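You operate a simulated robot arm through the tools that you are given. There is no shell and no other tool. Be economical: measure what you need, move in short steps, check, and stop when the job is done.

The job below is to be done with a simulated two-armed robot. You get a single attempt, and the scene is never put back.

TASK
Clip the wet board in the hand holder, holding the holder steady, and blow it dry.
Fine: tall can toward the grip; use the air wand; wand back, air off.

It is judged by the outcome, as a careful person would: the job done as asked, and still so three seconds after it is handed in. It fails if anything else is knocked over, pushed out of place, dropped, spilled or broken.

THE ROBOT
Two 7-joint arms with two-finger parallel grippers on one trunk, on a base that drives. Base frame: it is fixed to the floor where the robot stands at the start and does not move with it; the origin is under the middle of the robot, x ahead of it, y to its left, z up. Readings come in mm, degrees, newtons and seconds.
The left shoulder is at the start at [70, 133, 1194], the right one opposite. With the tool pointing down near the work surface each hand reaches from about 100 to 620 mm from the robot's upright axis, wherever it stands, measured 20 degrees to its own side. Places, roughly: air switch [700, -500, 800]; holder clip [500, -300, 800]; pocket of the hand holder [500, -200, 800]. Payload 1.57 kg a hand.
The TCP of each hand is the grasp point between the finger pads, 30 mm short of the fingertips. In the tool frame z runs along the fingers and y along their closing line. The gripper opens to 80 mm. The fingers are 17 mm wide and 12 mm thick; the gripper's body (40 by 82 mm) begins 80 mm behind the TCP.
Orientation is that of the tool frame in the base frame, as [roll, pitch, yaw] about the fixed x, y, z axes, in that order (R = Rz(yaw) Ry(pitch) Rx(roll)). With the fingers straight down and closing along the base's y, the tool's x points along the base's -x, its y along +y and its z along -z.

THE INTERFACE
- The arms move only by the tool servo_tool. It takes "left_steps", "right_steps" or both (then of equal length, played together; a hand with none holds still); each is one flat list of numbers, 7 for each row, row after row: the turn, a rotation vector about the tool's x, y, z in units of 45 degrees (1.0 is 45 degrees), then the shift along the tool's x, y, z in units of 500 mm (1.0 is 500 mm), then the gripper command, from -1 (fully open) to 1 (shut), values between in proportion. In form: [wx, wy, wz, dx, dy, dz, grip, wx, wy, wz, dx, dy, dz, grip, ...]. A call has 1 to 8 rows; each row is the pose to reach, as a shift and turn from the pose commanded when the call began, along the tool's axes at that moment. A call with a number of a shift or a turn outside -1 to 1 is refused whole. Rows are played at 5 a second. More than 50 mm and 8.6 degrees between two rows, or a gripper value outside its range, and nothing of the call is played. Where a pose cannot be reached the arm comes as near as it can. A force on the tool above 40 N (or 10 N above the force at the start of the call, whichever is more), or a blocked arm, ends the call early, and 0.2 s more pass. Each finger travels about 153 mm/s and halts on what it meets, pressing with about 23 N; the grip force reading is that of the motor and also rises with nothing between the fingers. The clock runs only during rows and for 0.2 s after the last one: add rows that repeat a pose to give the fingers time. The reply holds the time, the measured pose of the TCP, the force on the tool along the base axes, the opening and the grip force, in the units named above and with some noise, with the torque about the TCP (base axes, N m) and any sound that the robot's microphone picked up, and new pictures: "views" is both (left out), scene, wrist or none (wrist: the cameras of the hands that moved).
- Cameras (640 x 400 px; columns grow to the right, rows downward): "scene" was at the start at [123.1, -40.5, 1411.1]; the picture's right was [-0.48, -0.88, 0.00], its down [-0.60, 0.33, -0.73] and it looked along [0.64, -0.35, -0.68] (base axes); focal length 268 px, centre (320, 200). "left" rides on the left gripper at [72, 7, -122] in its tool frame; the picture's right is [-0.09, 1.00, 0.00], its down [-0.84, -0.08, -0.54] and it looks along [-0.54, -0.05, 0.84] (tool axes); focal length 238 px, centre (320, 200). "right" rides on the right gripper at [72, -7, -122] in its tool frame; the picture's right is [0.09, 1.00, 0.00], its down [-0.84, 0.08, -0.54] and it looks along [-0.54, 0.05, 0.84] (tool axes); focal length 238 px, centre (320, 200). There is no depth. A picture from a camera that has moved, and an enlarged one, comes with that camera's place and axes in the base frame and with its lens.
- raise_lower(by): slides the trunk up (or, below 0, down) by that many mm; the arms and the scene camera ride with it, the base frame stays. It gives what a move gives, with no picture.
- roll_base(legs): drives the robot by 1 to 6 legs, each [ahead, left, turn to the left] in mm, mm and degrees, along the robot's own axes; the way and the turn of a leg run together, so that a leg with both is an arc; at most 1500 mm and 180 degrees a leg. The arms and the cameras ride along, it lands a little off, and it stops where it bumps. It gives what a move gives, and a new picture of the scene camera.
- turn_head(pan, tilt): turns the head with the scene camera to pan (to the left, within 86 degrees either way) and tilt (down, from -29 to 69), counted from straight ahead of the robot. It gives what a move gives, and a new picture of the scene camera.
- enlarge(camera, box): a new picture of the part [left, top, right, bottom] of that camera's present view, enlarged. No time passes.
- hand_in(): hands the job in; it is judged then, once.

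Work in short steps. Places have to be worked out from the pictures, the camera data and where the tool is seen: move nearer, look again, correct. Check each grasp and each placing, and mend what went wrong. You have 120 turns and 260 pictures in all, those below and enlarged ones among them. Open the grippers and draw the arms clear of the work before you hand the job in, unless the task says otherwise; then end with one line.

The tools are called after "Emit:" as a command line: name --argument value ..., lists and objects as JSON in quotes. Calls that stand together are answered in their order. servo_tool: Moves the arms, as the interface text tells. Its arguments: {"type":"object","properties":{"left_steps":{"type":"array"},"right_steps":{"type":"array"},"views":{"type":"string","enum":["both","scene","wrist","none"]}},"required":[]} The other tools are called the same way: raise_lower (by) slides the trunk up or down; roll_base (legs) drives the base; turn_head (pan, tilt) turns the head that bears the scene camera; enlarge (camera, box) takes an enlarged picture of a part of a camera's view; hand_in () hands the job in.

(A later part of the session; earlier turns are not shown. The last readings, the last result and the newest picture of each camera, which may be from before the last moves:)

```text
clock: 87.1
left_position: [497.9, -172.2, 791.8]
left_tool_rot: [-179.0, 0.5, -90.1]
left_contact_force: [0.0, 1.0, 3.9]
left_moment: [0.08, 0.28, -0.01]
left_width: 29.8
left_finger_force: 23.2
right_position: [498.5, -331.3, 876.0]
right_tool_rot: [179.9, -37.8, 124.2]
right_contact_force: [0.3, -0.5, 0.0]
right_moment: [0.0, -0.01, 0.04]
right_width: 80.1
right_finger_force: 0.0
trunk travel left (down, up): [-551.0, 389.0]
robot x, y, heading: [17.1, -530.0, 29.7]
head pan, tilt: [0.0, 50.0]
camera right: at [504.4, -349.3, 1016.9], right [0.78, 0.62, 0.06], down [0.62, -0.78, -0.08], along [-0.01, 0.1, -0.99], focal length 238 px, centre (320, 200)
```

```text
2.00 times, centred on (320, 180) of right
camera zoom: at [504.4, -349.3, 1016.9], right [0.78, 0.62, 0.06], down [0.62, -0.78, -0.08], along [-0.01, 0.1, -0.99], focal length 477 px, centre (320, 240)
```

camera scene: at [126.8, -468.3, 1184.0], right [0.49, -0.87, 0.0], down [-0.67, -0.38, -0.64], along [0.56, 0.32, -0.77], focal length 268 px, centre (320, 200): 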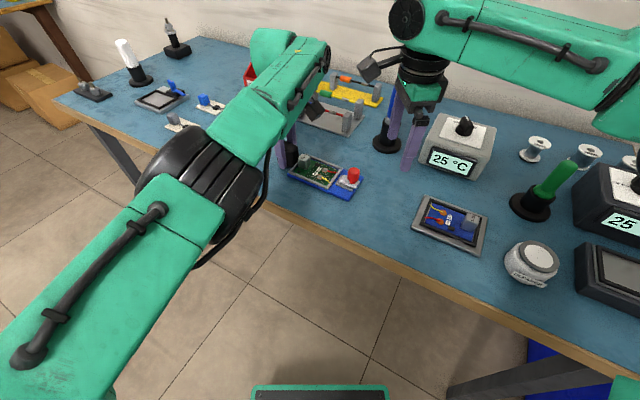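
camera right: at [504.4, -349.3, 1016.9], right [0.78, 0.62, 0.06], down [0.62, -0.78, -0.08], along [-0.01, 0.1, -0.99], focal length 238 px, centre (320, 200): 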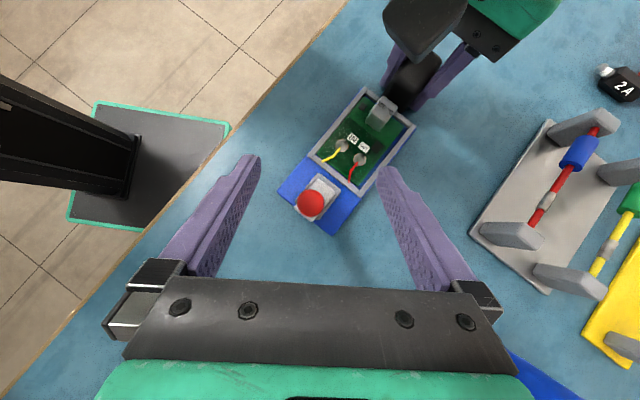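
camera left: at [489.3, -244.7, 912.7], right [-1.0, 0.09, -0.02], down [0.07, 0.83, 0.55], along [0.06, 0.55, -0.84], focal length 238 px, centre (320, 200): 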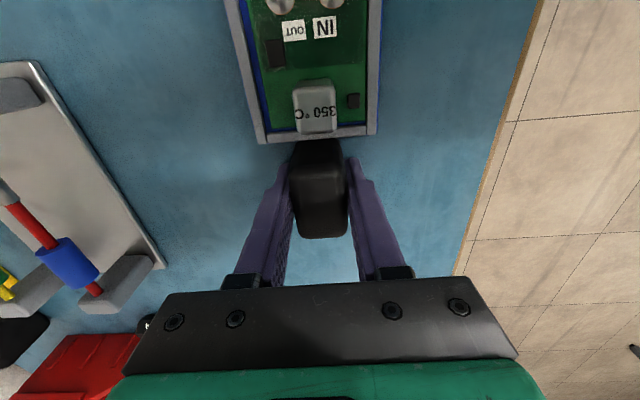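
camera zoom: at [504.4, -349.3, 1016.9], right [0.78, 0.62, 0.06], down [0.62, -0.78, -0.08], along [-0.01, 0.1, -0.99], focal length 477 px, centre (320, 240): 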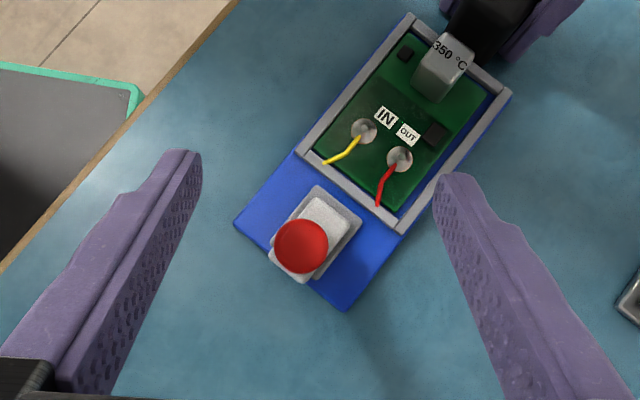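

Reached with an excellent view; knob at (497,-335). Descend so the fingertips straddle the knob (TCP ≈(506,-348,813)).

Emit:
servo_tool --right_steps '[0, 0, 0, -0.035, -0.002, 0.026, -1, 0, 0, 0, -0.07, -0.005, 0.051, -1, 0, 0, 0, -0.09, -0.007, 0.066, -1, 0, 0, 0, -0.106, -0.007, 0.077, -1, 0, 0, 0, -0.106, -0.007, 0.077, -1]' --views "wrist"

Emit:
enlarge --camera "right" --box '[220, 60, 420, 260]'

Emit:
enlarge --camera "left" --box '[200, 0, 440, 150]'

```text
clock: 88.3
left_position: [498.3, -171.4, 792.0]
left_tool_rot: [-179.0, 0.4, -90.0]
left_contact_force: [-0.5, -1.4, 3.0]
left_moment: [0.1, 0.25, 0.01]
left_width: 29.6
left_finger_force: 22.9
right_position: [506.2, -347.5, 813.0]
right_tool_rot: [179.8, -37.8, 124.2]
right_contact_force: [0.5, 0.1, -0.1]
right_moment: [0.01, 0.02, 0.03]
right_width: 80.3
right_finger_force: 0.1
trunk travel left (down, up): [-551.0, 389.0]
robot x, y, heading: [17.6, -532.7, 29.4]
head pan, tilt: [0.0, 50.0]
camera right: at [511.3, -365.3, 954.5], right [0.78, 0.62, 0.06], down [0.62, -0.78, -0.08], along [-0.01, 0.1, -0.99], focal length 238 px, centre (320, 200)
```

right: 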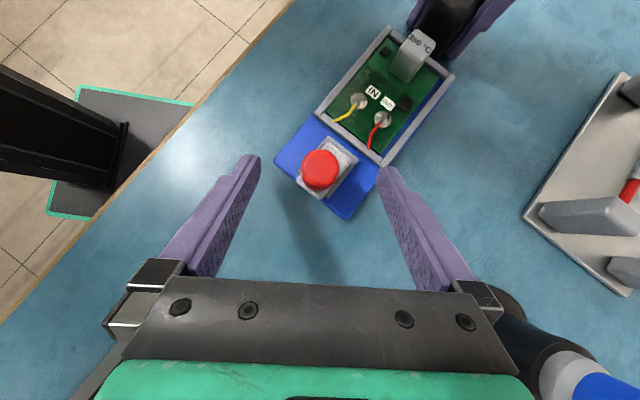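

```text
2.00 times, centred on (320, 160) of right
camera zoom: at [511.3, -365.3, 954.5], right [0.78, 0.62, 0.06], down [0.62, -0.78, -0.08], along [-0.01, 0.1, -0.99], focal length 477 px, centre (320, 280)
```

zoom: 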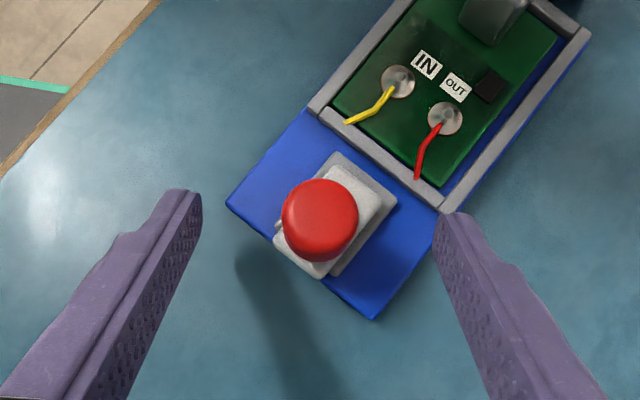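

```text
2.67 times, centred on (320, 75) of left
camera zoom: at [489.4, -245.0, 912.7], right [-1.0, 0.09, -0.02], down [0.07, 0.83, 0.55], along [0.06, 0.55, -0.84], focal length 636 px, centre (320, 533)
```

zoom: 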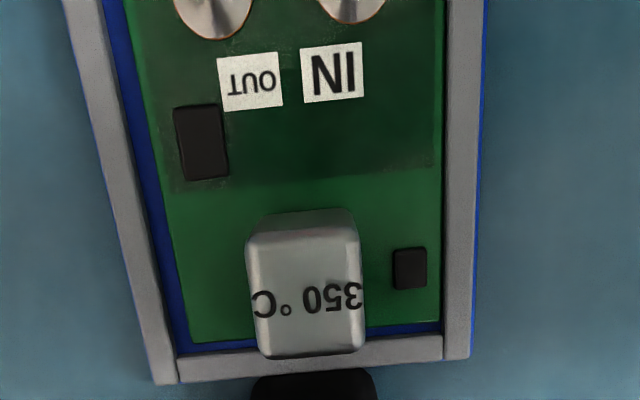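

Knob is centred between the fingers. Go 6 mm deeper along the tool axis and close.

Emit:
servo_tool --right_steps '[0, 0, 0, 0, 0, 0.006, -1, 0, 0, 0, 0, 0, 0.012, -0.6, 0, 0, 0, 0, 0, 0.012, 0.1, 0, 0, 0, 0, 0, 0.012, 0.6, 0, 0, 0, 0, 0, 0.012, 1, 0, 0, 0, 0, 0, 0.012, 1]' --views "wrist"

Emit:
enlarge --camera "right" --box '[220, 60, 420, 260]'

```text
clock: 89.7
left_position: [498.4, -171.7, 792.0]
left_tool_rot: [-179.1, 0.4, -89.9]
left_contact_force: [0.8, -0.6, -0.1]
left_moment: [0.14, 0.45, -0.15]
left_width: 29.7
left_finger_force: 22.3
right_position: [504.4, -344.8, 809.9]
right_tool_rot: [179.6, -37.9, 124.3]
right_contact_force: [3.6, 0.9, 12.0]
right_moment: [0.42, -0.04, 0.06]
right_width: 22.5
right_finger_force: 23.2
trunk travel left (down, up): [-551.0, 389.0]
robot x, y, heading: [17.0, -532.1, 29.8]
head pan, tilt: [0.0, 50.0]
camera right: at [508.9, -363.2, 950.7], right [0.78, 0.62, 0.06], down [0.62, -0.78, -0.09], along [0.0, 0.11, -0.99], focal length 238 px, centre (320, 200)
```

right: 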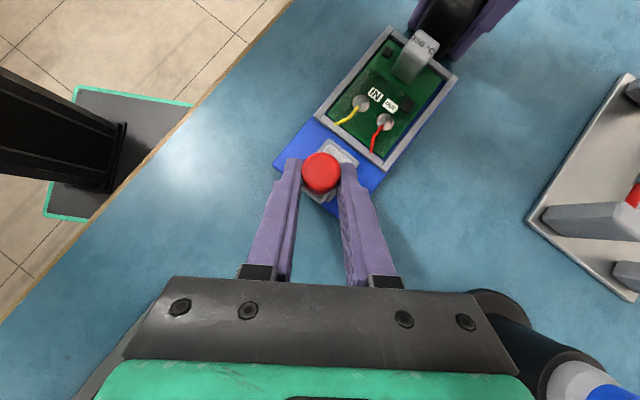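

```text
2.00 times, centred on (320, 160) of right
camera zoom: at [508.9, -363.2, 950.7], right [0.78, 0.62, 0.06], down [0.62, -0.78, -0.09], along [0.0, 0.11, -0.99], focal length 477 px, centre (320, 280)
```

zoom: 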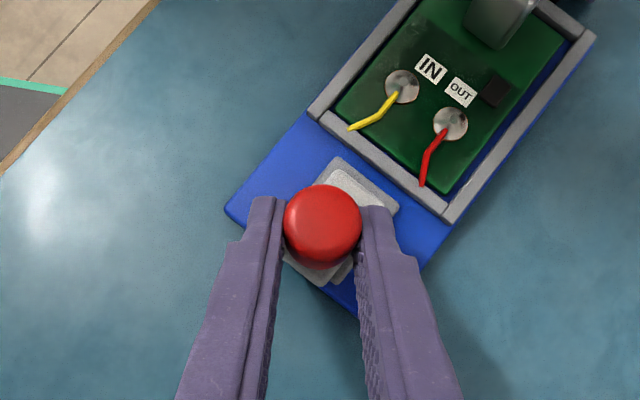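

Knob gripped (22.5 mm). Relieve the slight downward press and slide it +y 12 mm slowly.

Emit:
servo_tool --right_steps '[0, 0, 0, 0.0018, 0, -0.0024, 1, 0, 0, 0, 0.007, 0.0045, 0.0017, 1, 0, 0, 0, 0.0123, 0.009, 0.0057, 1, 0, 0, 0, 0.0175, 0.0135, 0.0098, 1, 0, 0, 0, 0.0175, 0.0135, 0.0098, 1]' --views "wrist"

Emit:
enlarge --camera "right" --box '[220, 60, 420, 260]'

```text
clock: 90.9
left_position: [497.6, -172.8, 793.2]
left_tool_rot: [-179.0, 0.4, -90.1]
left_contact_force: [-2.8, 1.7, 0.9]
left_moment: [-0.27, 0.58, -0.23]
left_width: 29.8
left_finger_force: 22.9
right_position: [503.7, -332.9, 809.6]
right_tool_rot: [179.8, -37.8, 124.2]
right_contact_force: [4.4, -4.9, 7.0]
right_moment: [-0.02, -0.34, -0.01]
right_width: 22.4
right_finger_force: 23.1
trunk travel left (down, up): [-551.0, 389.0]
robot x, y, heading: [17.4, -527.8, 29.4]
head pan, tilt: [0.0, 50.0]
camera right: at [508.8, -351.9, 950.6], right [0.78, 0.62, 0.06], down [0.62, -0.78, -0.08], along [-0.01, 0.1, -0.99], focal length 238 px, centre (320, 200)
```

right: 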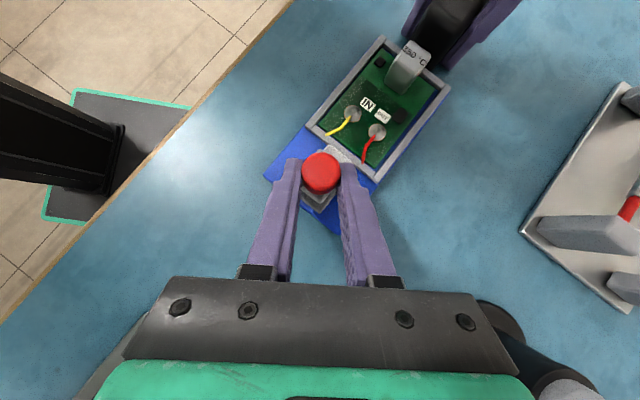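

```text
2.00 times, centred on (320, 160) of right
camera zoom: at [508.8, -351.9, 950.6], right [0.78, 0.62, 0.06], down [0.62, -0.78, -0.08], along [-0.01, 0.1, -0.99], focal length 477 px, centre (320, 280)
```

zoom: 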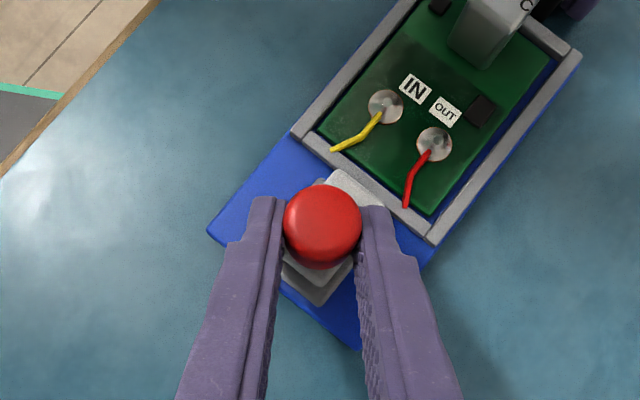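

The clip slides toward the board while the holder stays. Continue another 14 mm.

Emit:
servo_tool --right_steps '[0, 0, 0, 0.0045, 0.0039, 0.0035, 1, 0, 0, 0, 0.009, 0.0078, 0.0071, 1, 0, 0, 0, 0.0137, 0.0118, 0.0106, 1, 0, 0, 0, 0.0183, 0.0157, 0.0142, 1, 0, 0, 0, 0.0183, 0.0157, 0.0142, 1]' --views "wrist"

Emit:
enlarge --camera "right" --box '[220, 60, 420, 260]'

```text
clock: 92.1
left_position: [499.5, -171.3, 792.8]
left_tool_rot: [-179.0, 0.4, -90.0]
left_contact_force: [-4.0, 4.6, 2.9]
left_moment: [-0.47, 0.5, -0.56]
left_width: 30.0
left_finger_force: 23.0
right_position: [500.6, -321.7, 810.2]
right_tool_rot: [179.9, -37.7, 124.1]
right_contact_force: [3.8, -4.5, -4.5]
right_moment: [-0.5, -0.59, -0.05]
right_width: 22.2
right_finger_force: 23.1
right hand out of reach, approached as far as the arm can: row 4, 5
trunk travel left (down, up): [-551.0, 389.0]
robot x, y, heading: [19.0, -533.4, 29.6]
head pan, tilt: [0.0, 50.0]
camera right: at [507.0, -340.5, 951.2], right [0.78, 0.62, 0.06], down [0.62, -0.78, -0.08], along [-0.01, 0.1, -0.99], focal length 238 px, centre (320, 200)
```

right: 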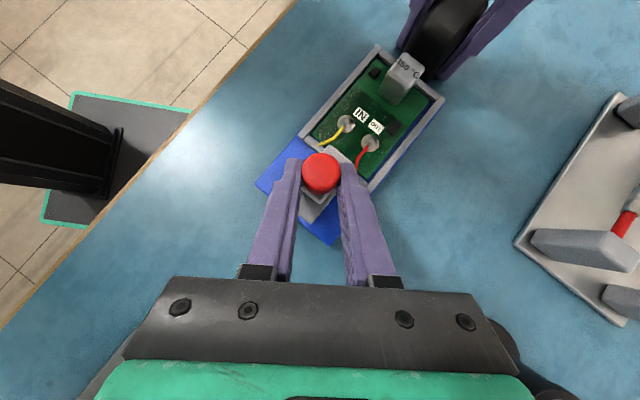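

```text
2.00 times, centred on (320, 160) of right
camera zoom: at [507.0, -340.5, 951.2], right [0.78, 0.62, 0.06], down [0.62, -0.78, -0.08], along [-0.01, 0.1, -0.99], focal length 477 px, centre (320, 280)
```

zoom: 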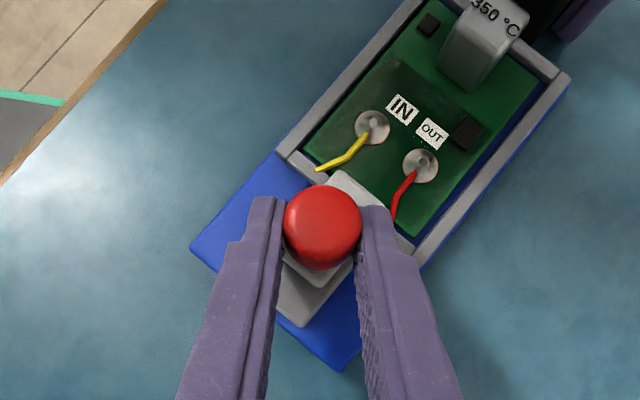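

The clip plate now overlaps the board edge by ~5 mm, but the right hand is at its limit. To push it to its stop, release, tilt the hand more, and re-grip.

Emit:
servo_tool --right_steps '[0, 0, 0, 0, 0, 0, 0.2, 0, 0, 0, 0, 0, 0, -0.4, 0, 0, 0, -0.02, 0, -0.03, -0.4, 0, 0.12, 0, -0.02, 0, -0.03, -0.4, 0, 0.25, 0, -0.02, 0, -0.03, -0.4]' --views "wrist"

Emit:
enlarge --camera "right" --box '[220, 60, 420, 260]'

```text
clock: 93.3
left_position: [497.9, -173.4, 791.3]
left_tool_rot: [-179.1, 0.4, -90.1]
left_contact_force: [1.7, -0.8, 1.7]
left_moment: [0.12, 0.14, 0.08]
left_width: 29.9
left_finger_force: 23.0
right_position: [511.7, -339.0, 817.3]
right_tool_rot: [179.7, -49.1, 124.3]
right_contact_force: [1.3, -0.1, -0.3]
right_moment: [-0.01, 0.03, 0.01]
right_width: 55.7
right_finger_force: 0.2
trunk travel left (down, up): [-551.0, 389.0]
robot x, y, heading: [16.8, -529.9, 29.4]
head pan, tilt: [0.0, 50.0]
camera right: at [532.5, -378.1, 951.7], right [0.79, 0.61, 0.07], down [0.6, -0.75, -0.28], along [-0.11, 0.26, -0.96], focal length 238 px, centre (320, 200)
```

right: 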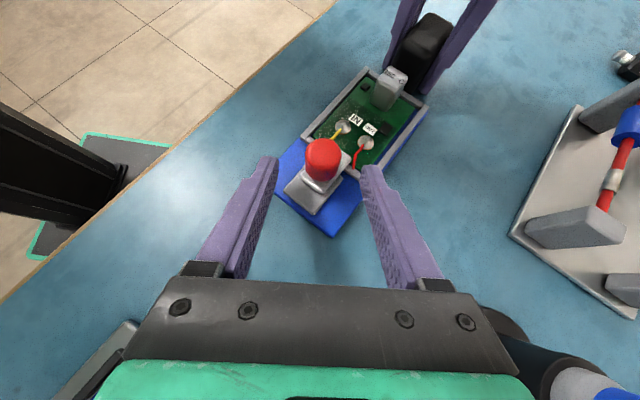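

```text
2.00 times, centred on (320, 160) of right
camera zoom: at [532.5, -378.1, 951.7], right [0.79, 0.61, 0.07], down [0.6, -0.75, -0.28], along [-0.11, 0.26, -0.96], focal length 477 px, centre (320, 280)
```

zoom: 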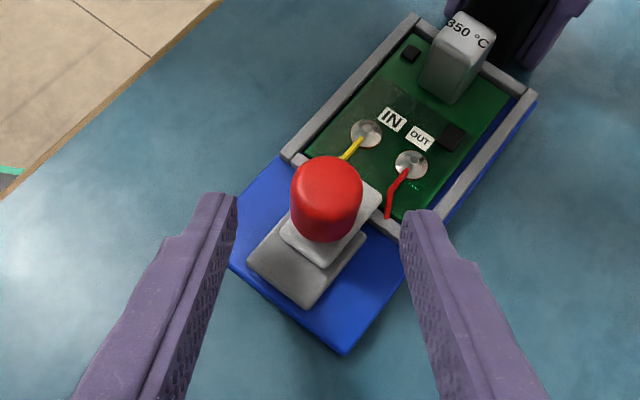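

Approach the knob with the steeper tilt and grip again.

Emit:
servo_tool --right_steps '[0, 0, 0, 0, 0.004, 0.015, -0.4, 0, 0, 0, 0, 0.008, 0.028, -0.4, 0, 0, 0, 0, 0.008, 0.028, 0.3, 0, 0, 0, 0, 0.008, 0.028, 1, 0, 0, 0, 0, 0.008, 0.028, 1]' --views "none"

Emit:
servo_tool --right_steps '[0, 0, 0, 0.0054, 0.0056, 0.0062, 1, 0, 0, 0, 0.011, 0.0113, 0.0125, 1, 0, 0, 0, 0.0162, 0.017, 0.0187, 1, 0, 0, 0, 0.0162, 0.017, 0.0187, 1]' --views "wrist"

Emit:
enlarge --camera "right" --box '[220, 60, 420, 260]'

```text
clock: 94.5
left_position: [498.7, -173.9, 792.8]
left_tool_rot: [-179.0, 0.4, -90.1]
left_contact_force: [-4.3, -6.6, 4.2]
left_moment: [-0.26, 0.24, -0.54]
left_width: 30.0
left_finger_force: 22.8
right_position: [505.5, -327.7, 813.2]
right_tool_rot: [179.6, -48.8, 124.2]
right_contact_force: [5.6, 5.5, -0.2]
right_moment: [0.07, -0.21, -0.2]
right_width: 22.0
right_finger_force: 23.1
right hand out of reach, approached as far as the arm can: row 1, 2, 3, 4, 5
trunk travel left (down, up): [-551.0, 389.0]
robot x, y, heading: [14.6, -530.6, 29.3]
head pan, tilt: [0.0, 50.0]
```

```text
clock: 95.5
left_position: [498.5, -171.4, 793.4]
left_tool_rot: [-179.2, 0.4, -89.9]
left_contact_force: [-4.8, 5.7, 5.2]
left_moment: [-0.48, 0.31, -0.58]
left_width: 30.5
left_finger_force: 23.4
right_position: [499.7, -319.1, 814.6]
right_tool_rot: [179.9, -48.8, 124.1]
right_contact_force: [4.0, -4.7, -5.3]
right_moment: [-0.65, -0.41, -0.05]
right_width: 22.2
right_finger_force: 22.8
right hand out of reach, approached as far as the arm can: row 2, 3, 4
trunk travel left (down, up): [-551.0, 389.0]
robot x, y, heading: [17.6, -529.7, 29.4]
head pan, tilt: [0.0, 50.0]
camera right: at [520.1, -359.5, 949.4], right [0.79, 0.61, 0.07], down [0.6, -0.75, -0.27], along [-0.11, 0.26, -0.96], focal length 238 px, centre (320, 200)
```

right: 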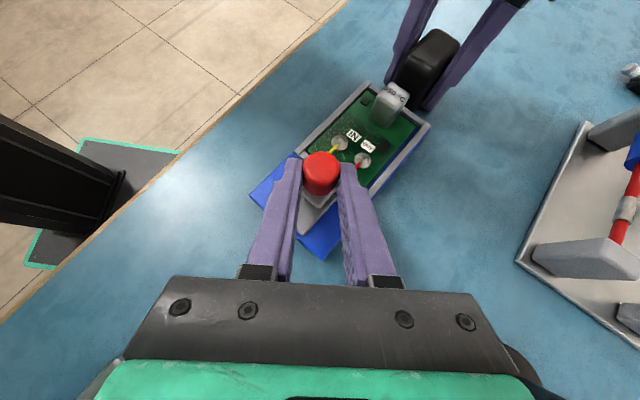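

```text
2.00 times, centred on (320, 160) of right
camera zoom: at [520.1, -359.5, 949.4], right [0.79, 0.61, 0.07], down [0.6, -0.75, -0.27], along [-0.11, 0.26, -0.96], focal length 477 px, centre (320, 280)
```

zoom: 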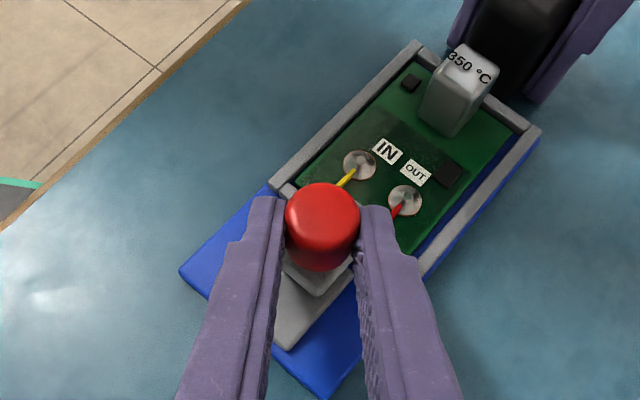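

The clip advanced ~8 mm more. Release, back off and inspect.

Emit:
servo_tool --right_steps '[0, 0, 0, 0, 0, 0, 0.2, 0, 0, 0, 0, 0, 0, -0.4, 0, 0, 0, 0, 0, 0, -1, 0, 0, 0, 0, 0, -0.06, -1, 0, 0, 0, -0.02, 0, -0.12, -1, 0, 0, 0, -0.05, 0, -0.18, -1]' --views "wrist"

Emit:
enlarge --camera "right" --box '[240, 20, 440, 200]'

Emit:
enlarge --camera "scene" --box '[270, 130, 390, 210]'

```text
clock: 96.9
left_position: [497.9, -173.3, 791.5]
left_tool_rot: [-179.1, 0.3, -90.1]
left_contact_force: [0.0, 0.1, 0.1]
left_moment: [0.19, 0.03, 0.01]
left_width: 29.8
left_finger_force: 22.8
right_position: [547.5, -387.9, 856.8]
right_tool_rot: [179.9, -49.1, 124.2]
right_contact_force: [0.4, 0.0, -0.3]
right_moment: [0.03, 0.01, 0.01]
right_width: 79.9
right_finger_force: 0.0
trunk travel left (down, up): [-551.0, 389.0]
robot x, y, heading: [14.8, -535.3, 29.4]
head pan, tilt: [0.0, 50.0]
camera right: at [568.0, -430.4, 991.0], right [0.79, 0.61, 0.07], down [0.6, -0.75, -0.28], along [-0.11, 0.26, -0.96], focal length 238 px, centre (320, 200)
```

right: 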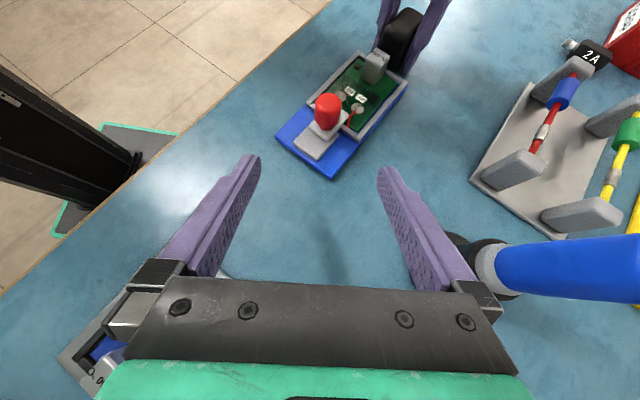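

```text
2.22 times, centred on (340, 110) of right
camera zoom: at [568.0, -430.4, 991.0], right [0.79, 0.61, 0.07], down [0.6, -0.75, -0.28], along [-0.11, 0.26, -0.96], focal length 530 px, centre (276, 400)
```

zoom: 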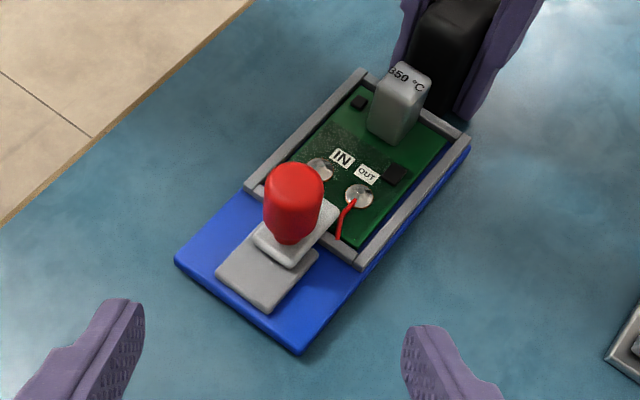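

```text
5.00 times, centred on (330, 170) of scene
camera zoom: at [127.9, -468.7, 1183.9], right [0.49, -0.87, 0.0], down [-0.67, -0.38, -0.64], along [0.56, 0.32, -0.77], focal length 1342 px, centre (270, 350)
```

zoom: 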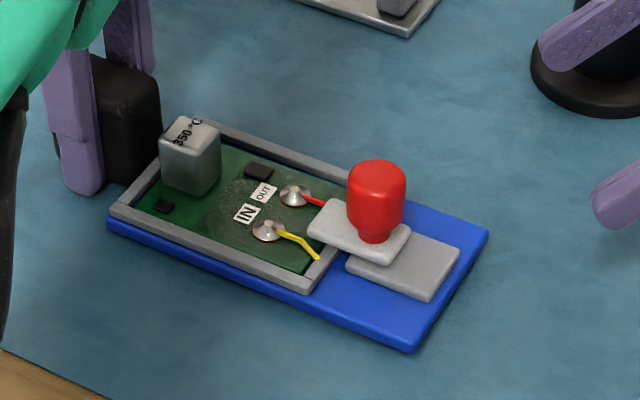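

The clip plate is well over the rim and board edge: board clipped. Now release the grip, raise the trunk, and retract the left arm.

Emit:
servo_tool --left_steps '[0, 0, 0, 0, 0, 0, 0.3, 0, 0, 0, 0, 0, 0, -0.4, 0, 0, 0, 0, 0, 0, -1, 0, 0, 0, 0, 0, 0, -1]' --views "none"

Emit:
raise_lower --by 180

Emit:
servo_tool --left_steps '[0, 0, 0.1, -0.04, 0.065, 0, -1, 0, 0, 0.2, -0.08, 0.13, 0, -1, 0, 0, 0.3, -0.12, 0.195, 0, -1, 0, 0, 0.3, -0.16, 0.26, 0, -1, 0, 0, 0.3, -0.2, 0.325, 0, -1, 0, 0, 0.3, -0.25, 0.39, 0, -1, 0, 0, 0.3, -0.29, 0.45, 0, -1, 0, 0, 0.3, -0.33, 0.52, 0, -1]' --views "scene"

```text
clock: 97.9
left_position: [498.7, -172.3, 791.7]
left_tool_rot: [-179.1, 0.4, -90.0]
left_contact_force: [0.3, 1.2, 0.6]
left_moment: [-0.01, -0.02, 0.01]
left_width: 80.2
left_finger_force: 0.1
right_position: [546.6, -389.2, 857.0]
right_tool_rot: [179.8, -49.1, 124.2]
right_contact_force: [-0.1, 0.7, 0.9]
right_moment: [0.01, 0.03, 0.02]
right_width: 79.9
right_finger_force: 0.1
trunk travel left (down, up): [-551.0, 389.0]
robot x, y, heading: [17.0, -527.2, 29.3]
head pan, tilt: [0.0, 50.0]
```

```text
clock: 99.9
left_position: [498.0, -172.1, 972.3]
left_tool_rot: [-179.2, 0.4, -90.0]
left_contact_force: [0.1, -0.4, 0.0]
left_moment: [0.0, 0.03, 0.0]
left_width: 80.1
left_finger_force: 0.1
right_position: [546.7, -389.5, 1036.3]
right_tool_rot: [179.9, -49.0, 124.2]
right_contact_force: [-0.4, -0.1, -0.8]
right_moment: [0.03, 0.02, -0.01]
right_width: 79.8
right_finger_force: 0.2
trunk travel left (down, up): [-731.0, 209.0]
robot x, y, heading: [16.6, -531.5, 29.6]
head pan, tilt: [0.0, 50.0]
```

```text
clock: 101.7
left_position: [240.7, -5.8, 965.9]
left_tool_rot: [-179.0, 0.6, -103.6]
left_contact_force: [0.3, 0.8, 0.9]
left_moment: [0.04, -0.02, -0.03]
left_width: 80.1
left_finger_force: 0.1
left hand out of reach, approached as far as the arm can: row 1, 2, 3, 4, 5
right_position: [545.9, -389.6, 1037.5]
right_tool_rot: [179.9, -48.9, 124.2]
right_contact_force: [0.7, -0.2, 0.6]
right_moment: [0.0, -0.02, 0.01]
right_width: 79.9
right_finger_force: 0.0
trunk travel left (down, up): [-731.0, 209.0]
robot x, y, heading: [15.2, -531.7, 29.5]
head pan, tilt: [0.0, 50.0]
camera scene: at [126.1, -467.1, 1364.0], right [0.49, -0.87, 0.0], down [-0.67, -0.38, -0.64], along [0.56, 0.32, -0.77], focal length 268 px, centre (320, 200)
```

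scene: 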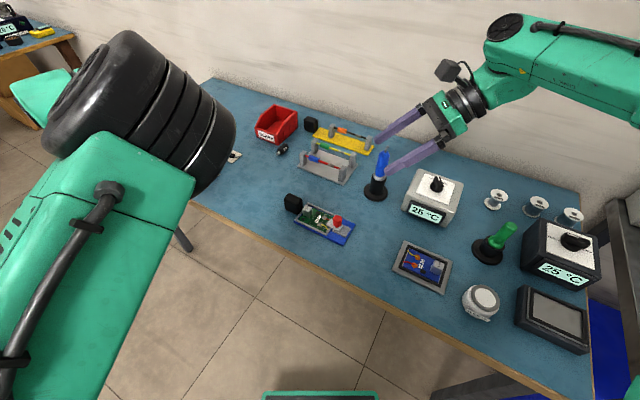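

Untilt the right hand, then drive left and turn back to heading 0.

Emit:
servo_tool --right_steps '[0, -0.18, 0, 0, 0, 0, -1, 0, -0.36, 0, 0, 0, 0, -1, 0, -0.54, 0, 0, 0, 0, -1, 0, -0.72, 0, 0, 0, 0, -1, 0, -0.9, 0, 0, 0, 0, -1, 0, -1, 0, 0, 0, 0, -1]' --views "none"

Emit:
roll_base --legs '[[168, 297, 0], [0, 0, -29.5]]'

```text
clock: 103.1
left_position: [241.4, -6.0, 965.7]
left_tool_rot: [-179.2, 0.6, -103.6]
left_contact_force: [-0.5, -0.1, 0.1]
left_moment: [0.0, 0.01, -0.01]
left_width: 80.0
left_finger_force: 0.0
right_position: [545.4, -390.3, 1037.1]
right_tool_rot: [179.8, -4.0, 123.9]
right_contact_force: [-1.3, 0.3, -0.1]
right_moment: [-0.02, 0.0, 0.01]
right_width: 80.0
right_finger_force: 0.1
trunk travel left (down, up): [-731.0, 209.0]
robot x, y, heading: [20.5, -532.8, 29.5]
head pan, tilt: [0.0, 50.0]
```

```text
clock: 106.8
left_position: [468.5, 160.4, 965.6]
left_tool_rot: [-179.2, 0.6, -132.6]
left_contact_force: [0.6, -0.4, 0.6]
left_moment: [0.0, 0.03, 0.0]
left_width: 80.1
left_finger_force: 0.1
right_position: [548.8, -321.5, 1036.1]
right_tool_rot: [179.8, -3.9, 95.0]
right_contact_force: [0.2, 0.8, -0.2]
right_moment: [0.01, 0.0, 0.02]
right_width: 79.8
right_finger_force: 0.2
trunk travel left (down, up): [-731.0, 209.0]
robot x, y, heading: [16.8, -189.2, 0.8]
head pan, tilt: [0.0, 50.0]
camera scene: at [144.8, -187.3, 1363.9], right [0.01, -1.0, 0.0], down [-0.77, -0.01, -0.64], along [0.64, 0.01, -0.77], focal length 268 px, centre (320, 200)
```

scene: 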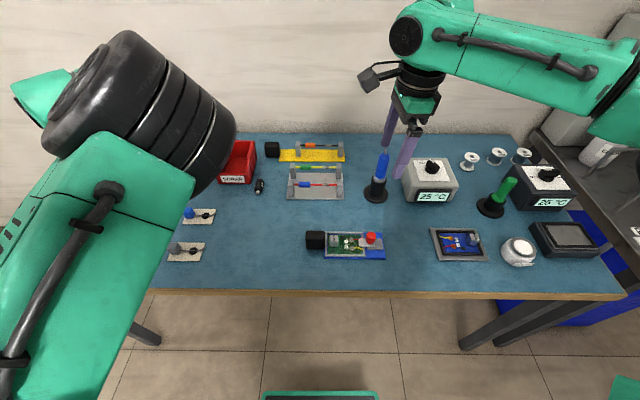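

Wand at ≈(676,-342), top z≈916; air knob ≈(684,-484). Drive ahead 165 mm.

Emit:
roll_base --legs '[[100, 0, -0.8], [65, 0, 0]]'

```text
clock: 108.5
left_position: [633.0, 154.7, 967.1]
left_tool_rot: [-179.0, 0.8, -133.4]
left_contact_force: [-0.5, 0.3, 0.2]
left_moment: [0.0, -0.03, 0.01]
left_width: 80.0
left_finger_force: 0.0
right_position: [704.4, -330.8, 1038.2]
right_tool_rot: [179.6, -3.9, 94.3]
right_contact_force: [-0.2, 0.3, 0.7]
right_moment: [0.01, -0.02, -0.01]
right_width: 80.0
right_finger_force: 0.1
trunk travel left (down, up): [-731.0, 209.0]
robot x, y, heading: [180.1, -190.2, 0.0]
head pan, tilt: [0.0, 50.0]
camera scene: at [302.5, -189.5, 1364.5], right [0.0, -1.0, 0.0], down [-0.76, 0.0, -0.65], along [0.65, 0.0, -0.76], focal length 268 px, centre (320, 200)
```

scene: 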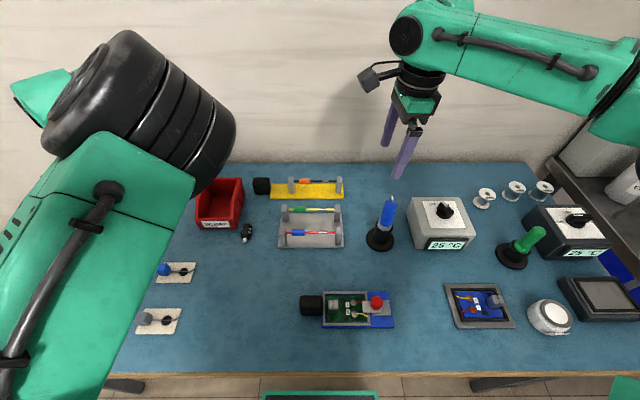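

Move the right hand over the air knob for a close look.

Emit:
servo_tool --right_steps '[0, -0.04, 0, -0.06, -0.006, 0.01, -1, 0, -0.08, 0, -0.12, -0.012, 0.03, -1, 0, -0.087, 0, -0.18, -0.018, 0.06, -1, 0, -0.087, 0, -0.24, -0.025, 0.09, -1, 0, -0.087, 0, -0.29, -0.03, 0.12, -1, 0, -0.087, 0, -0.3, -0.036, 0.14, -1]' --views "wrist"

Emit:
enlarge --camera "right" --box '[230, 60, 430, 240]'

```text
clock: 109.9
left_position: [635.3, 154.1, 965.4]
left_tool_rot: [-179.2, 0.6, -133.4]
left_contact_force: [0.4, 1.2, 0.7]
left_moment: [-0.01, 0.03, 0.01]
left_width: 80.1
left_finger_force: 0.1
right_position: [702.2, -475.6, 956.2]
right_tool_rot: [179.9, -0.2, 94.2]
right_contact_force: [0.1, 0.3, -0.3]
right_moment: [-0.01, -0.01, 0.01]
right_width: 80.0
right_finger_force: 0.0
trunk travel left (down, up): [-731.0, 209.0]
robot x, y, heading: [180.2, -188.1, -0.2]
head pan, tilt: [0.0, 50.0]
camera right: at [691.3, -405.0, 1079.0], right [0.99, 0.17, 0.0], down [0.14, -0.83, 0.54], along [0.09, -0.53, -0.84], focal length 238 px, centre (320, 200)
```

right: 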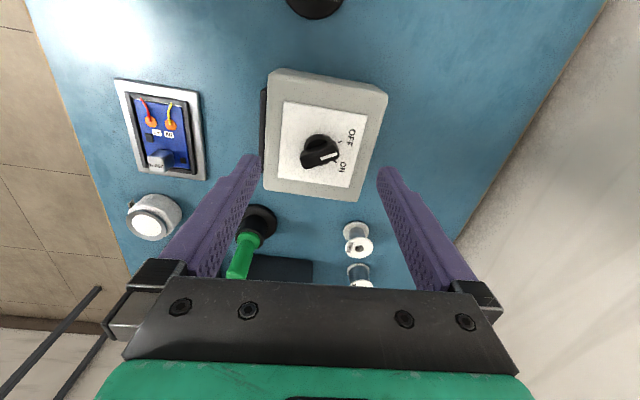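

```text
2.22 times, centred on (330, 150) of right
camera zoom: at [691.3, -405.0, 1079.0], right [0.99, 0.17, 0.0], down [0.14, -0.83, 0.54], along [0.09, -0.53, -0.84], focal length 530 px, centre (298, 311)
```

zoom: 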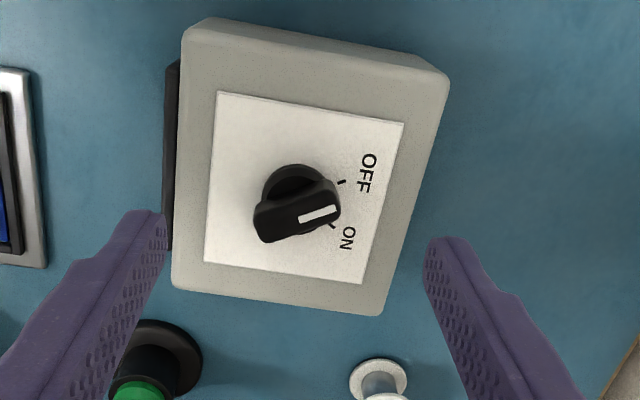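

The knob points at OFF (bar ≈ +28° from x); ON lies about 60° clockwise. I'll turn the hand to yaw ≈ 210 so the fingers straddle the bar.

Emit:
servo_tool --right_steps '[0, 0, -0.17, 0, 0, 0, -1, 0, 0, -0.34, 0, 0, 0, -1, 0, 0, -0.51, 0, 0, 0, -1, 0, 0, -0.68, 0, 0, 0, -1, 0, 0, -0.85, 0, 0, 0, -1, 0, 0, -1, -0.022, 0.002, 0, -1]' --views "none"

Emit:
servo_tool --right_steps '[0, 0, -0.17, 0, 0, 0, -1, 0, 0, -0.34, 0, 0, 0, -1, 0, 0, -0.51, 0, 0, 0, -1, 0, 0, -0.68, 0, 0, 0, -1, 0, 0, -0.85, 0, 0, 0, -1, 0, 0, -1, 0, 0, 0, -1]' --views "none"

Emit:
servo_tool --right_steps '[0, 0, -0.15, 0, 0, 0, -1, 0, 0, -0.3, 0, 0, 0, -1, 0, 0, -0.45, 0, 0, 0, -1, 0, 0, -0.56, 0, 0, 0.02, -1, 0, 0, -0.56, 0, 0, 0.04, -1]' --views "wrist"

Emit:
enlarge --camera "right" --box '[230, 80, 410, 240]'

```text
clock: 111.3
left_position: [636.5, 153.6, 965.9]
left_tool_rot: [-179.2, 0.6, -133.4]
left_contact_force: [0.6, -0.1, 0.9]
left_moment: [0.0, -0.03, 0.01]
left_width: 80.1
left_finger_force: 0.1
right_position: [702.5, -486.2, 956.0]
right_tool_rot: [179.8, 0.0, 139.4]
right_contact_force: [-0.1, -0.9, -0.6]
right_moment: [-0.04, -0.04, -0.01]
right_width: 79.8
right_finger_force: 0.1
trunk travel left (down, up): [-731.0, 209.0]
robot x, y, heading: [178.4, -187.7, -0.2]
head pan, tilt: [0.0, 50.0]
```

```text
clock: 112.7
left_position: [636.5, 153.9, 966.7]
left_tool_rot: [-179.1, 0.5, -133.5]
left_contact_force: [0.2, -0.5, -0.8]
left_moment: [-0.02, -0.01, 0.04]
left_width: 79.8
left_finger_force: 0.0
right_position: [704.4, -487.1, 954.4]
right_tool_rot: [179.9, 0.2, -175.6]
right_contact_force: [-0.1, 1.3, 0.6]
right_moment: [0.03, 0.02, 0.0]
right_width: 80.2
right_finger_force: 0.1
trunk travel left (down, up): [-731.0, 209.0]
robot x, y, heading: [180.0, -188.9, -0.1]
head pan, tilt: [0.0, 50.0]
```

```text
clock: 113.9
left_position: [636.4, 153.7, 965.4]
left_tool_rot: [-179.2, 0.6, -133.4]
left_contact_force: [0.3, 0.1, 0.3]
left_moment: [0.0, -0.07, -0.01]
left_width: 80.1
left_finger_force: 0.1
right_position: [703.8, -486.1, 935.5]
right_tool_rot: [179.9, 0.2, -150.5]
right_contact_force: [0.6, 0.1, -0.6]
right_moment: [-0.01, 0.03, 0.01]
right_width: 79.9
right_finger_force: 0.0
trunk travel left (down, up): [-731.0, 209.0]
robot x, y, heading: [177.9, -187.7, -0.2]
head pan, tilt: [0.0, 50.0]
camera right: at [644.1, -526.7, 1057.2], right [-0.57, 0.82, 0.0], down [0.69, 0.48, 0.55], along [0.45, 0.31, -0.84], focal length 238 px, centre (320, 200)
```

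right: 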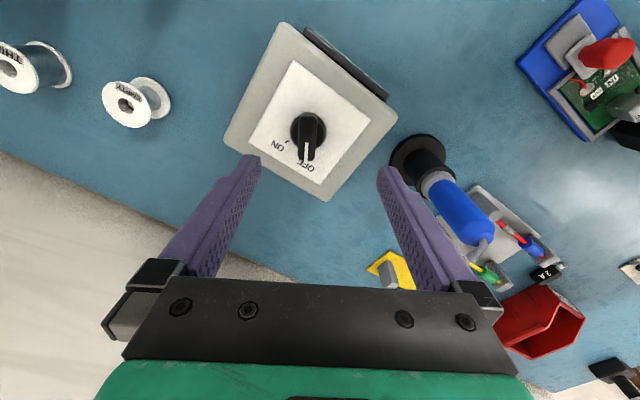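

```text
2.50 times, centred on (320, 160) of right
camera zoom: at [644.1, -526.7, 1057.2], right [-0.57, 0.82, 0.0], down [0.69, 0.48, 0.55], along [0.45, 0.31, -0.84], focal length 596 px, centre (320, 300)
```

zoom: 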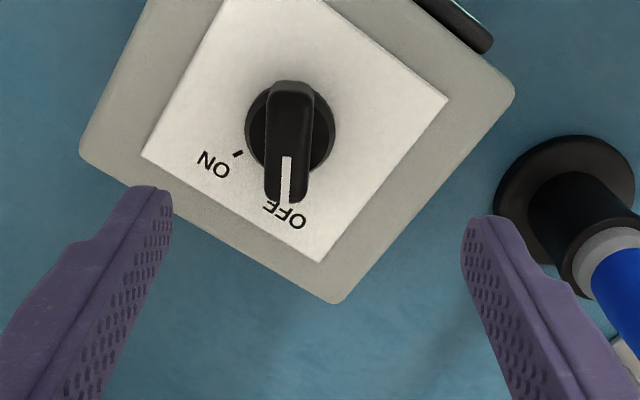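

The bar lines up with the finger gap; knob centre triangulates to (707,-496), box top z≈823, bar top ≈850. Shift 10 mm and descend to z≈860.

Emit:
servo_tool --right_steps '[0, 0, 0, 0.004, -0.0206, 0.04, -1, 0, 0, 0, 0.004, -0.0206, 0.09, -0.5, 0, 0, 0, 0.004, -0.0206, 0.13, -0.3, 0, 0, 0, 0.004, -0.0206, 0.15, -0.3, 0, 0, 0, 0.004, -0.0206, 0.15, -0.3]' --views "wrist"

Emit:
enlarge --camera "right" --box '[230, 100, 410, 260]'

```text
clock: 115.1
left_position: [635.7, 153.3, 965.9]
left_tool_rot: [-179.1, 0.6, -133.4]
left_contact_force: [0.6, 0.1, 0.6]
left_moment: [-0.01, 0.08, -0.02]
left_width: 80.0
left_finger_force: 0.1
right_position: [706.6, -495.6, 862.7]
right_tool_rot: [179.9, 0.3, -150.5]
right_contact_force: [-0.9, -1.0, 4.6]
right_moment: [0.11, 0.12, 0.0]
right_width: 51.6
right_finger_force: 0.1
trunk travel left (down, up): [-731.0, 209.0]
robot x, y, heading: [181.0, -190.3, -0.2]
head pan, tilt: [0.0, 50.0]
camera right: at [647.4, -536.7, 983.9], right [-0.57, 0.82, 0.0], down [0.69, 0.48, 0.55], along [0.45, 0.31, -0.84], focal length 238 px, centre (320, 200)
```

right: 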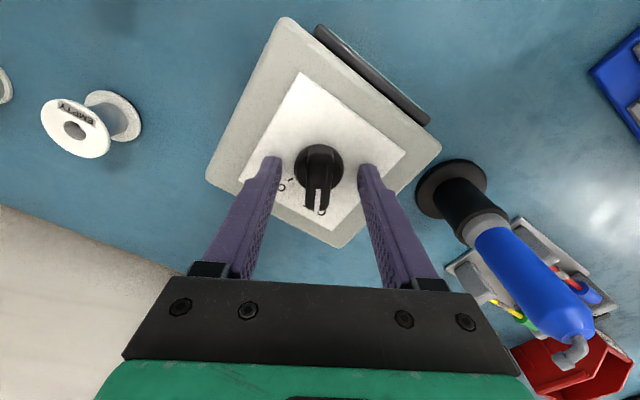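

```text
2.50 times, centred on (320, 180) of right
camera zoom: at [647.4, -536.7, 983.9], right [-0.57, 0.82, 0.0], down [0.69, 0.48, 0.55], along [0.45, 0.31, -0.84], focal length 596 px, centre (320, 250)
```

zoom: 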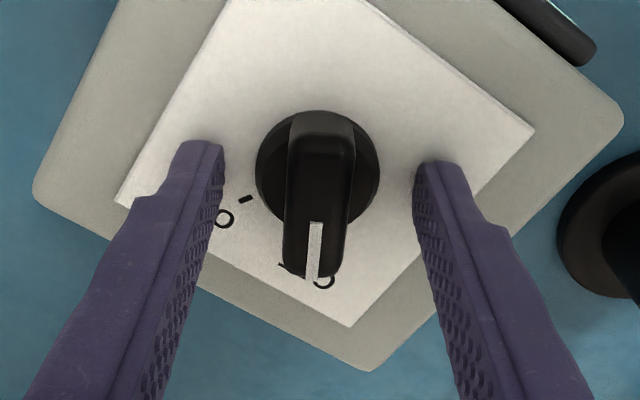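

Fingertips lightly touch the box. Lift 3 mm and close on the bar.

Emit:
servo_tool --right_steps '[0, 0, 0, 0, 0, -0.008, -0.3, 0, 0, 0, 0, 0, -0.008, 0.2, 0, 0, 0, 0, 0, -0.008, 0.7, 0, 0, 0, 0, 0, -0.008, 1, 0, 0, 0, 0, 0, -0.008, 1]' --views "none"

Emit:
enlarge --camera "right" --box '[230, 100, 410, 260]'

```text
clock: 116.3
left_position: [637.1, 154.0, 966.6]
left_tool_rot: [-179.2, 0.6, -133.4]
left_contact_force: [-1.0, -0.2, 0.4]
left_moment: [0.0, -0.01, -0.01]
left_width: 79.9
left_finger_force: 0.0
right_position: [706.2, -496.7, 864.6]
right_tool_rot: [179.9, 0.1, -150.6]
right_contact_force: [-0.3, -1.7, 0.3]
right_moment: [-0.22, -0.05, -0.01]
right_width: 15.8
right_finger_force: 31.6
trunk travel left (down, up): [-731.0, 209.0]
robot x, y, heading: [182.9, -192.1, -0.3]
head pan, tilt: [0.0, 50.0]
```

```text
2.50 times, centred on (320, 180) of right
camera zoom: at [647.6, -537.8, 986.9], right [-0.57, 0.82, 0.0], down [0.69, 0.48, 0.55], along [0.45, 0.31, -0.84], focal length 596 px, centre (320, 250)
```

zoom: 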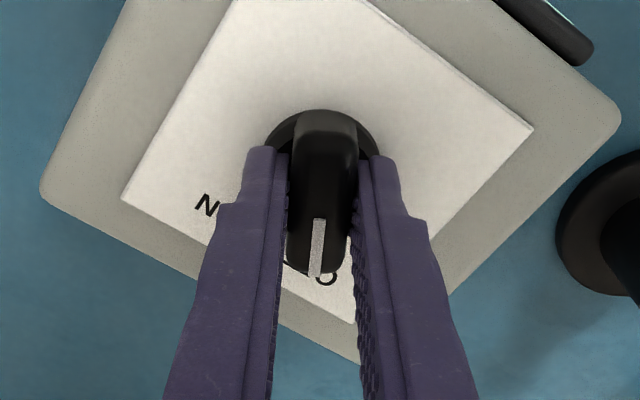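

Gripped (15.8 mm). Turn clockwise 45° first.

Emit:
servo_tool --right_steps '[0, 0, 0.17, 0, 0, 0, 1, 0, 0, 0.34, 0, 0, 0, 1, 0, 0, 0.51, 0, 0, 0, 1, 0, 0, 0.68, 0, 0, 0, 1, 0, 0, 0.85, 0, 0, 0, 1, 0, 0, 1, 0, 0, 0, 1]' --views "none"

Emit:
enlarge --camera "right" --box '[230, 100, 410, 260]'

```text
clock: 117.7
left_position: [636.7, 154.1, 966.9]
left_tool_rot: [-179.2, 0.7, -133.4]
left_contact_force: [-0.3, -0.1, -0.1]
left_moment: [0.02, 0.03, -0.01]
left_width: 80.0
left_finger_force: 0.0
right_position: [706.4, -497.7, 864.9]
right_tool_rot: [179.8, 0.1, 164.4]
right_contact_force: [-2.1, -2.1, -3.1]
right_moment: [-0.78, -0.62, 0.0]
right_width: 16.2
right_finger_force: 31.3
trunk travel left (down, up): [-731.0, 209.0]
robot x, y, heading: [178.9, -188.2, -0.2]
head pan, tilt: [0.0, 50.0]
```

```text
2.50 times, centred on (320, 180) of right
camera zoom: at [635.9, -484.1, 987.1], right [0.18, 0.98, 0.0], down [0.82, -0.15, 0.54], along [0.54, -0.1, -0.84], focal length 596 px, centre (320, 250)
```

zoom: 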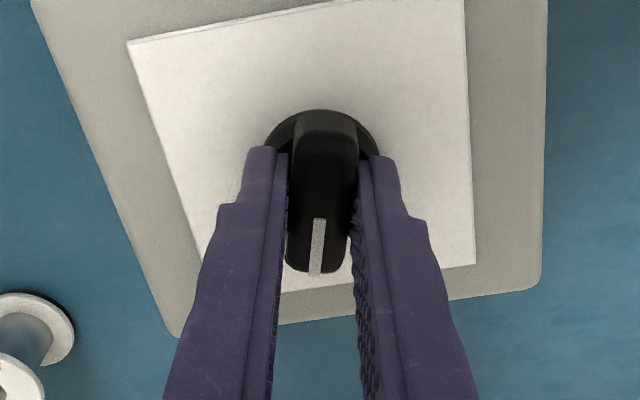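

The knob turns with the hand. Continue 15° more and listen.

Emit:
servo_tool --right_steps '[0, 0, 0.12, 0, 0, 0, 1, 0, 0, 0.24, 0, 0, 0, 1, 0, 0, 0.35, 0, 0, 0, 1, 0, 0, 0.35, 0, 0, 0, 1]' --views "none"

Emit:
servo_tool --right_steps '[0, 0, 0, 0, 0, 0, 0.3, 0, 0, 0, 0, 0, 0, -0.3, 0, 0, 0, 0, 0, -0.05, -0.3, 0, 0, 0, 0, 0, -0.13, -0.5, 0, 0, 0, 0, 0, -0.2, -1]' --views "wrist"

Emit:
enlarge --camera "right" --box '[230, 80, 410, 240]'

```text
clock: 118.7
left_position: [636.3, 154.0, 965.9]
left_tool_rot: [-179.3, 0.7, -133.3]
left_contact_force: [0.5, -0.1, -0.2]
left_moment: [-0.04, 0.02, -0.03]
left_width: 79.7
left_finger_force: 0.0
right_position: [705.9, -497.6, 864.8]
right_tool_rot: [179.9, 0.0, 148.6]
right_contact_force: [-5.2, -2.8, -3.5]
right_moment: [-0.94, -0.03, 0.36]
right_width: 15.8
right_finger_force: 31.3
trunk travel left (down, up): [-731.0, 209.0]
robot x, y, heading: [177.5, -191.2, -0.2]
head pan, tilt: [0.0, 50.0]
```

```text
clock: 119.9
left_position: [636.2, 153.3, 966.8]
left_tool_rot: [-179.1, 0.6, -133.4]
left_contact_force: [-0.1, 0.1, 1.0]
left_moment: [-0.01, 0.01, 0.0]
left_width: 80.0
left_finger_force: 0.1
right_position: [706.0, -496.0, 966.1]
right_tool_rot: [179.8, 0.0, 148.7]
right_contact_force: [0.3, -0.1, 0.3]
right_moment: [-0.01, -0.02, -0.02]
right_width: 80.0
right_finger_force: 0.2
trunk travel left (down, up): [-731.0, 209.0]
robot x, y, heading: [180.6, -187.8, -0.4]
head pan, tilt: [0.0, 50.0]
camera right: at [641.4, -464.3, 1088.5], right [0.44, 0.9, 0.0], down [0.75, -0.37, 0.54], along [0.49, -0.24, -0.84], focal length 238 px, centre (320, 200)
```

right: 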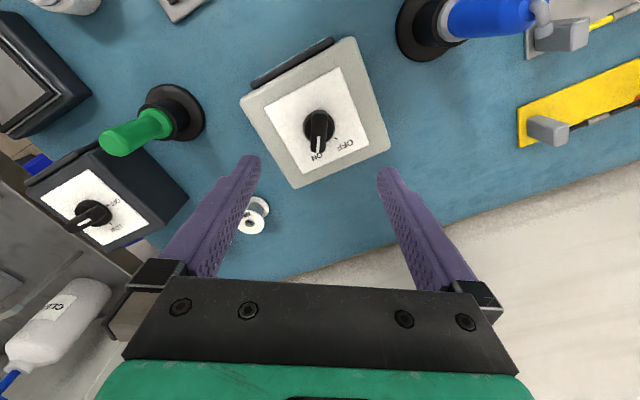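

```text
2.50 times, centred on (320, 160) of right
camera zoom: at [641.4, -464.3, 1088.5], right [0.44, 0.9, 0.0], down [0.75, -0.37, 0.54], along [0.49, -0.24, -0.84], focal length 596 px, centre (320, 300)
```

zoom: 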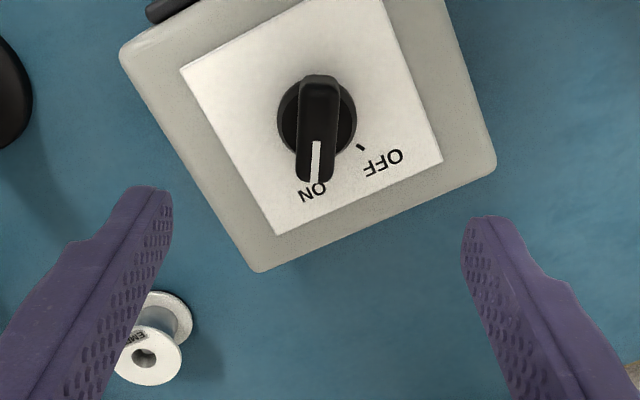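

The pointer is now at ON. Check the display and then go to the wand.

Emit:
enlarge --camera "scene" --box '[350, 180, 490, 270]'

```text
4.44 times, centred on (420, 225) of scene
camera zoom: at [306.4, -189.3, 1364.0], right [0.0, -1.0, 0.0], down [-0.77, 0.0, -0.64], along [0.64, 0.0, -0.77], focal length 1193 px, centre (-124, 89)
```

zoom: 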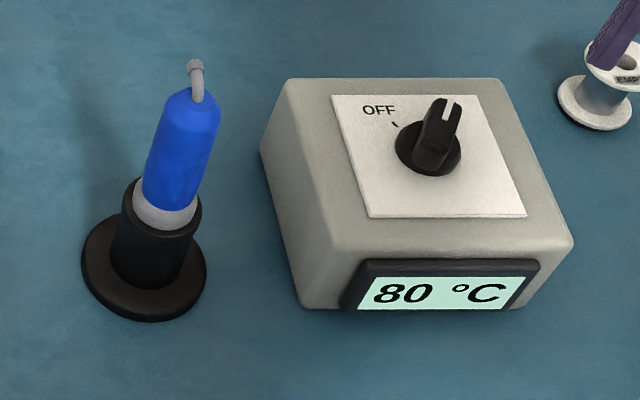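

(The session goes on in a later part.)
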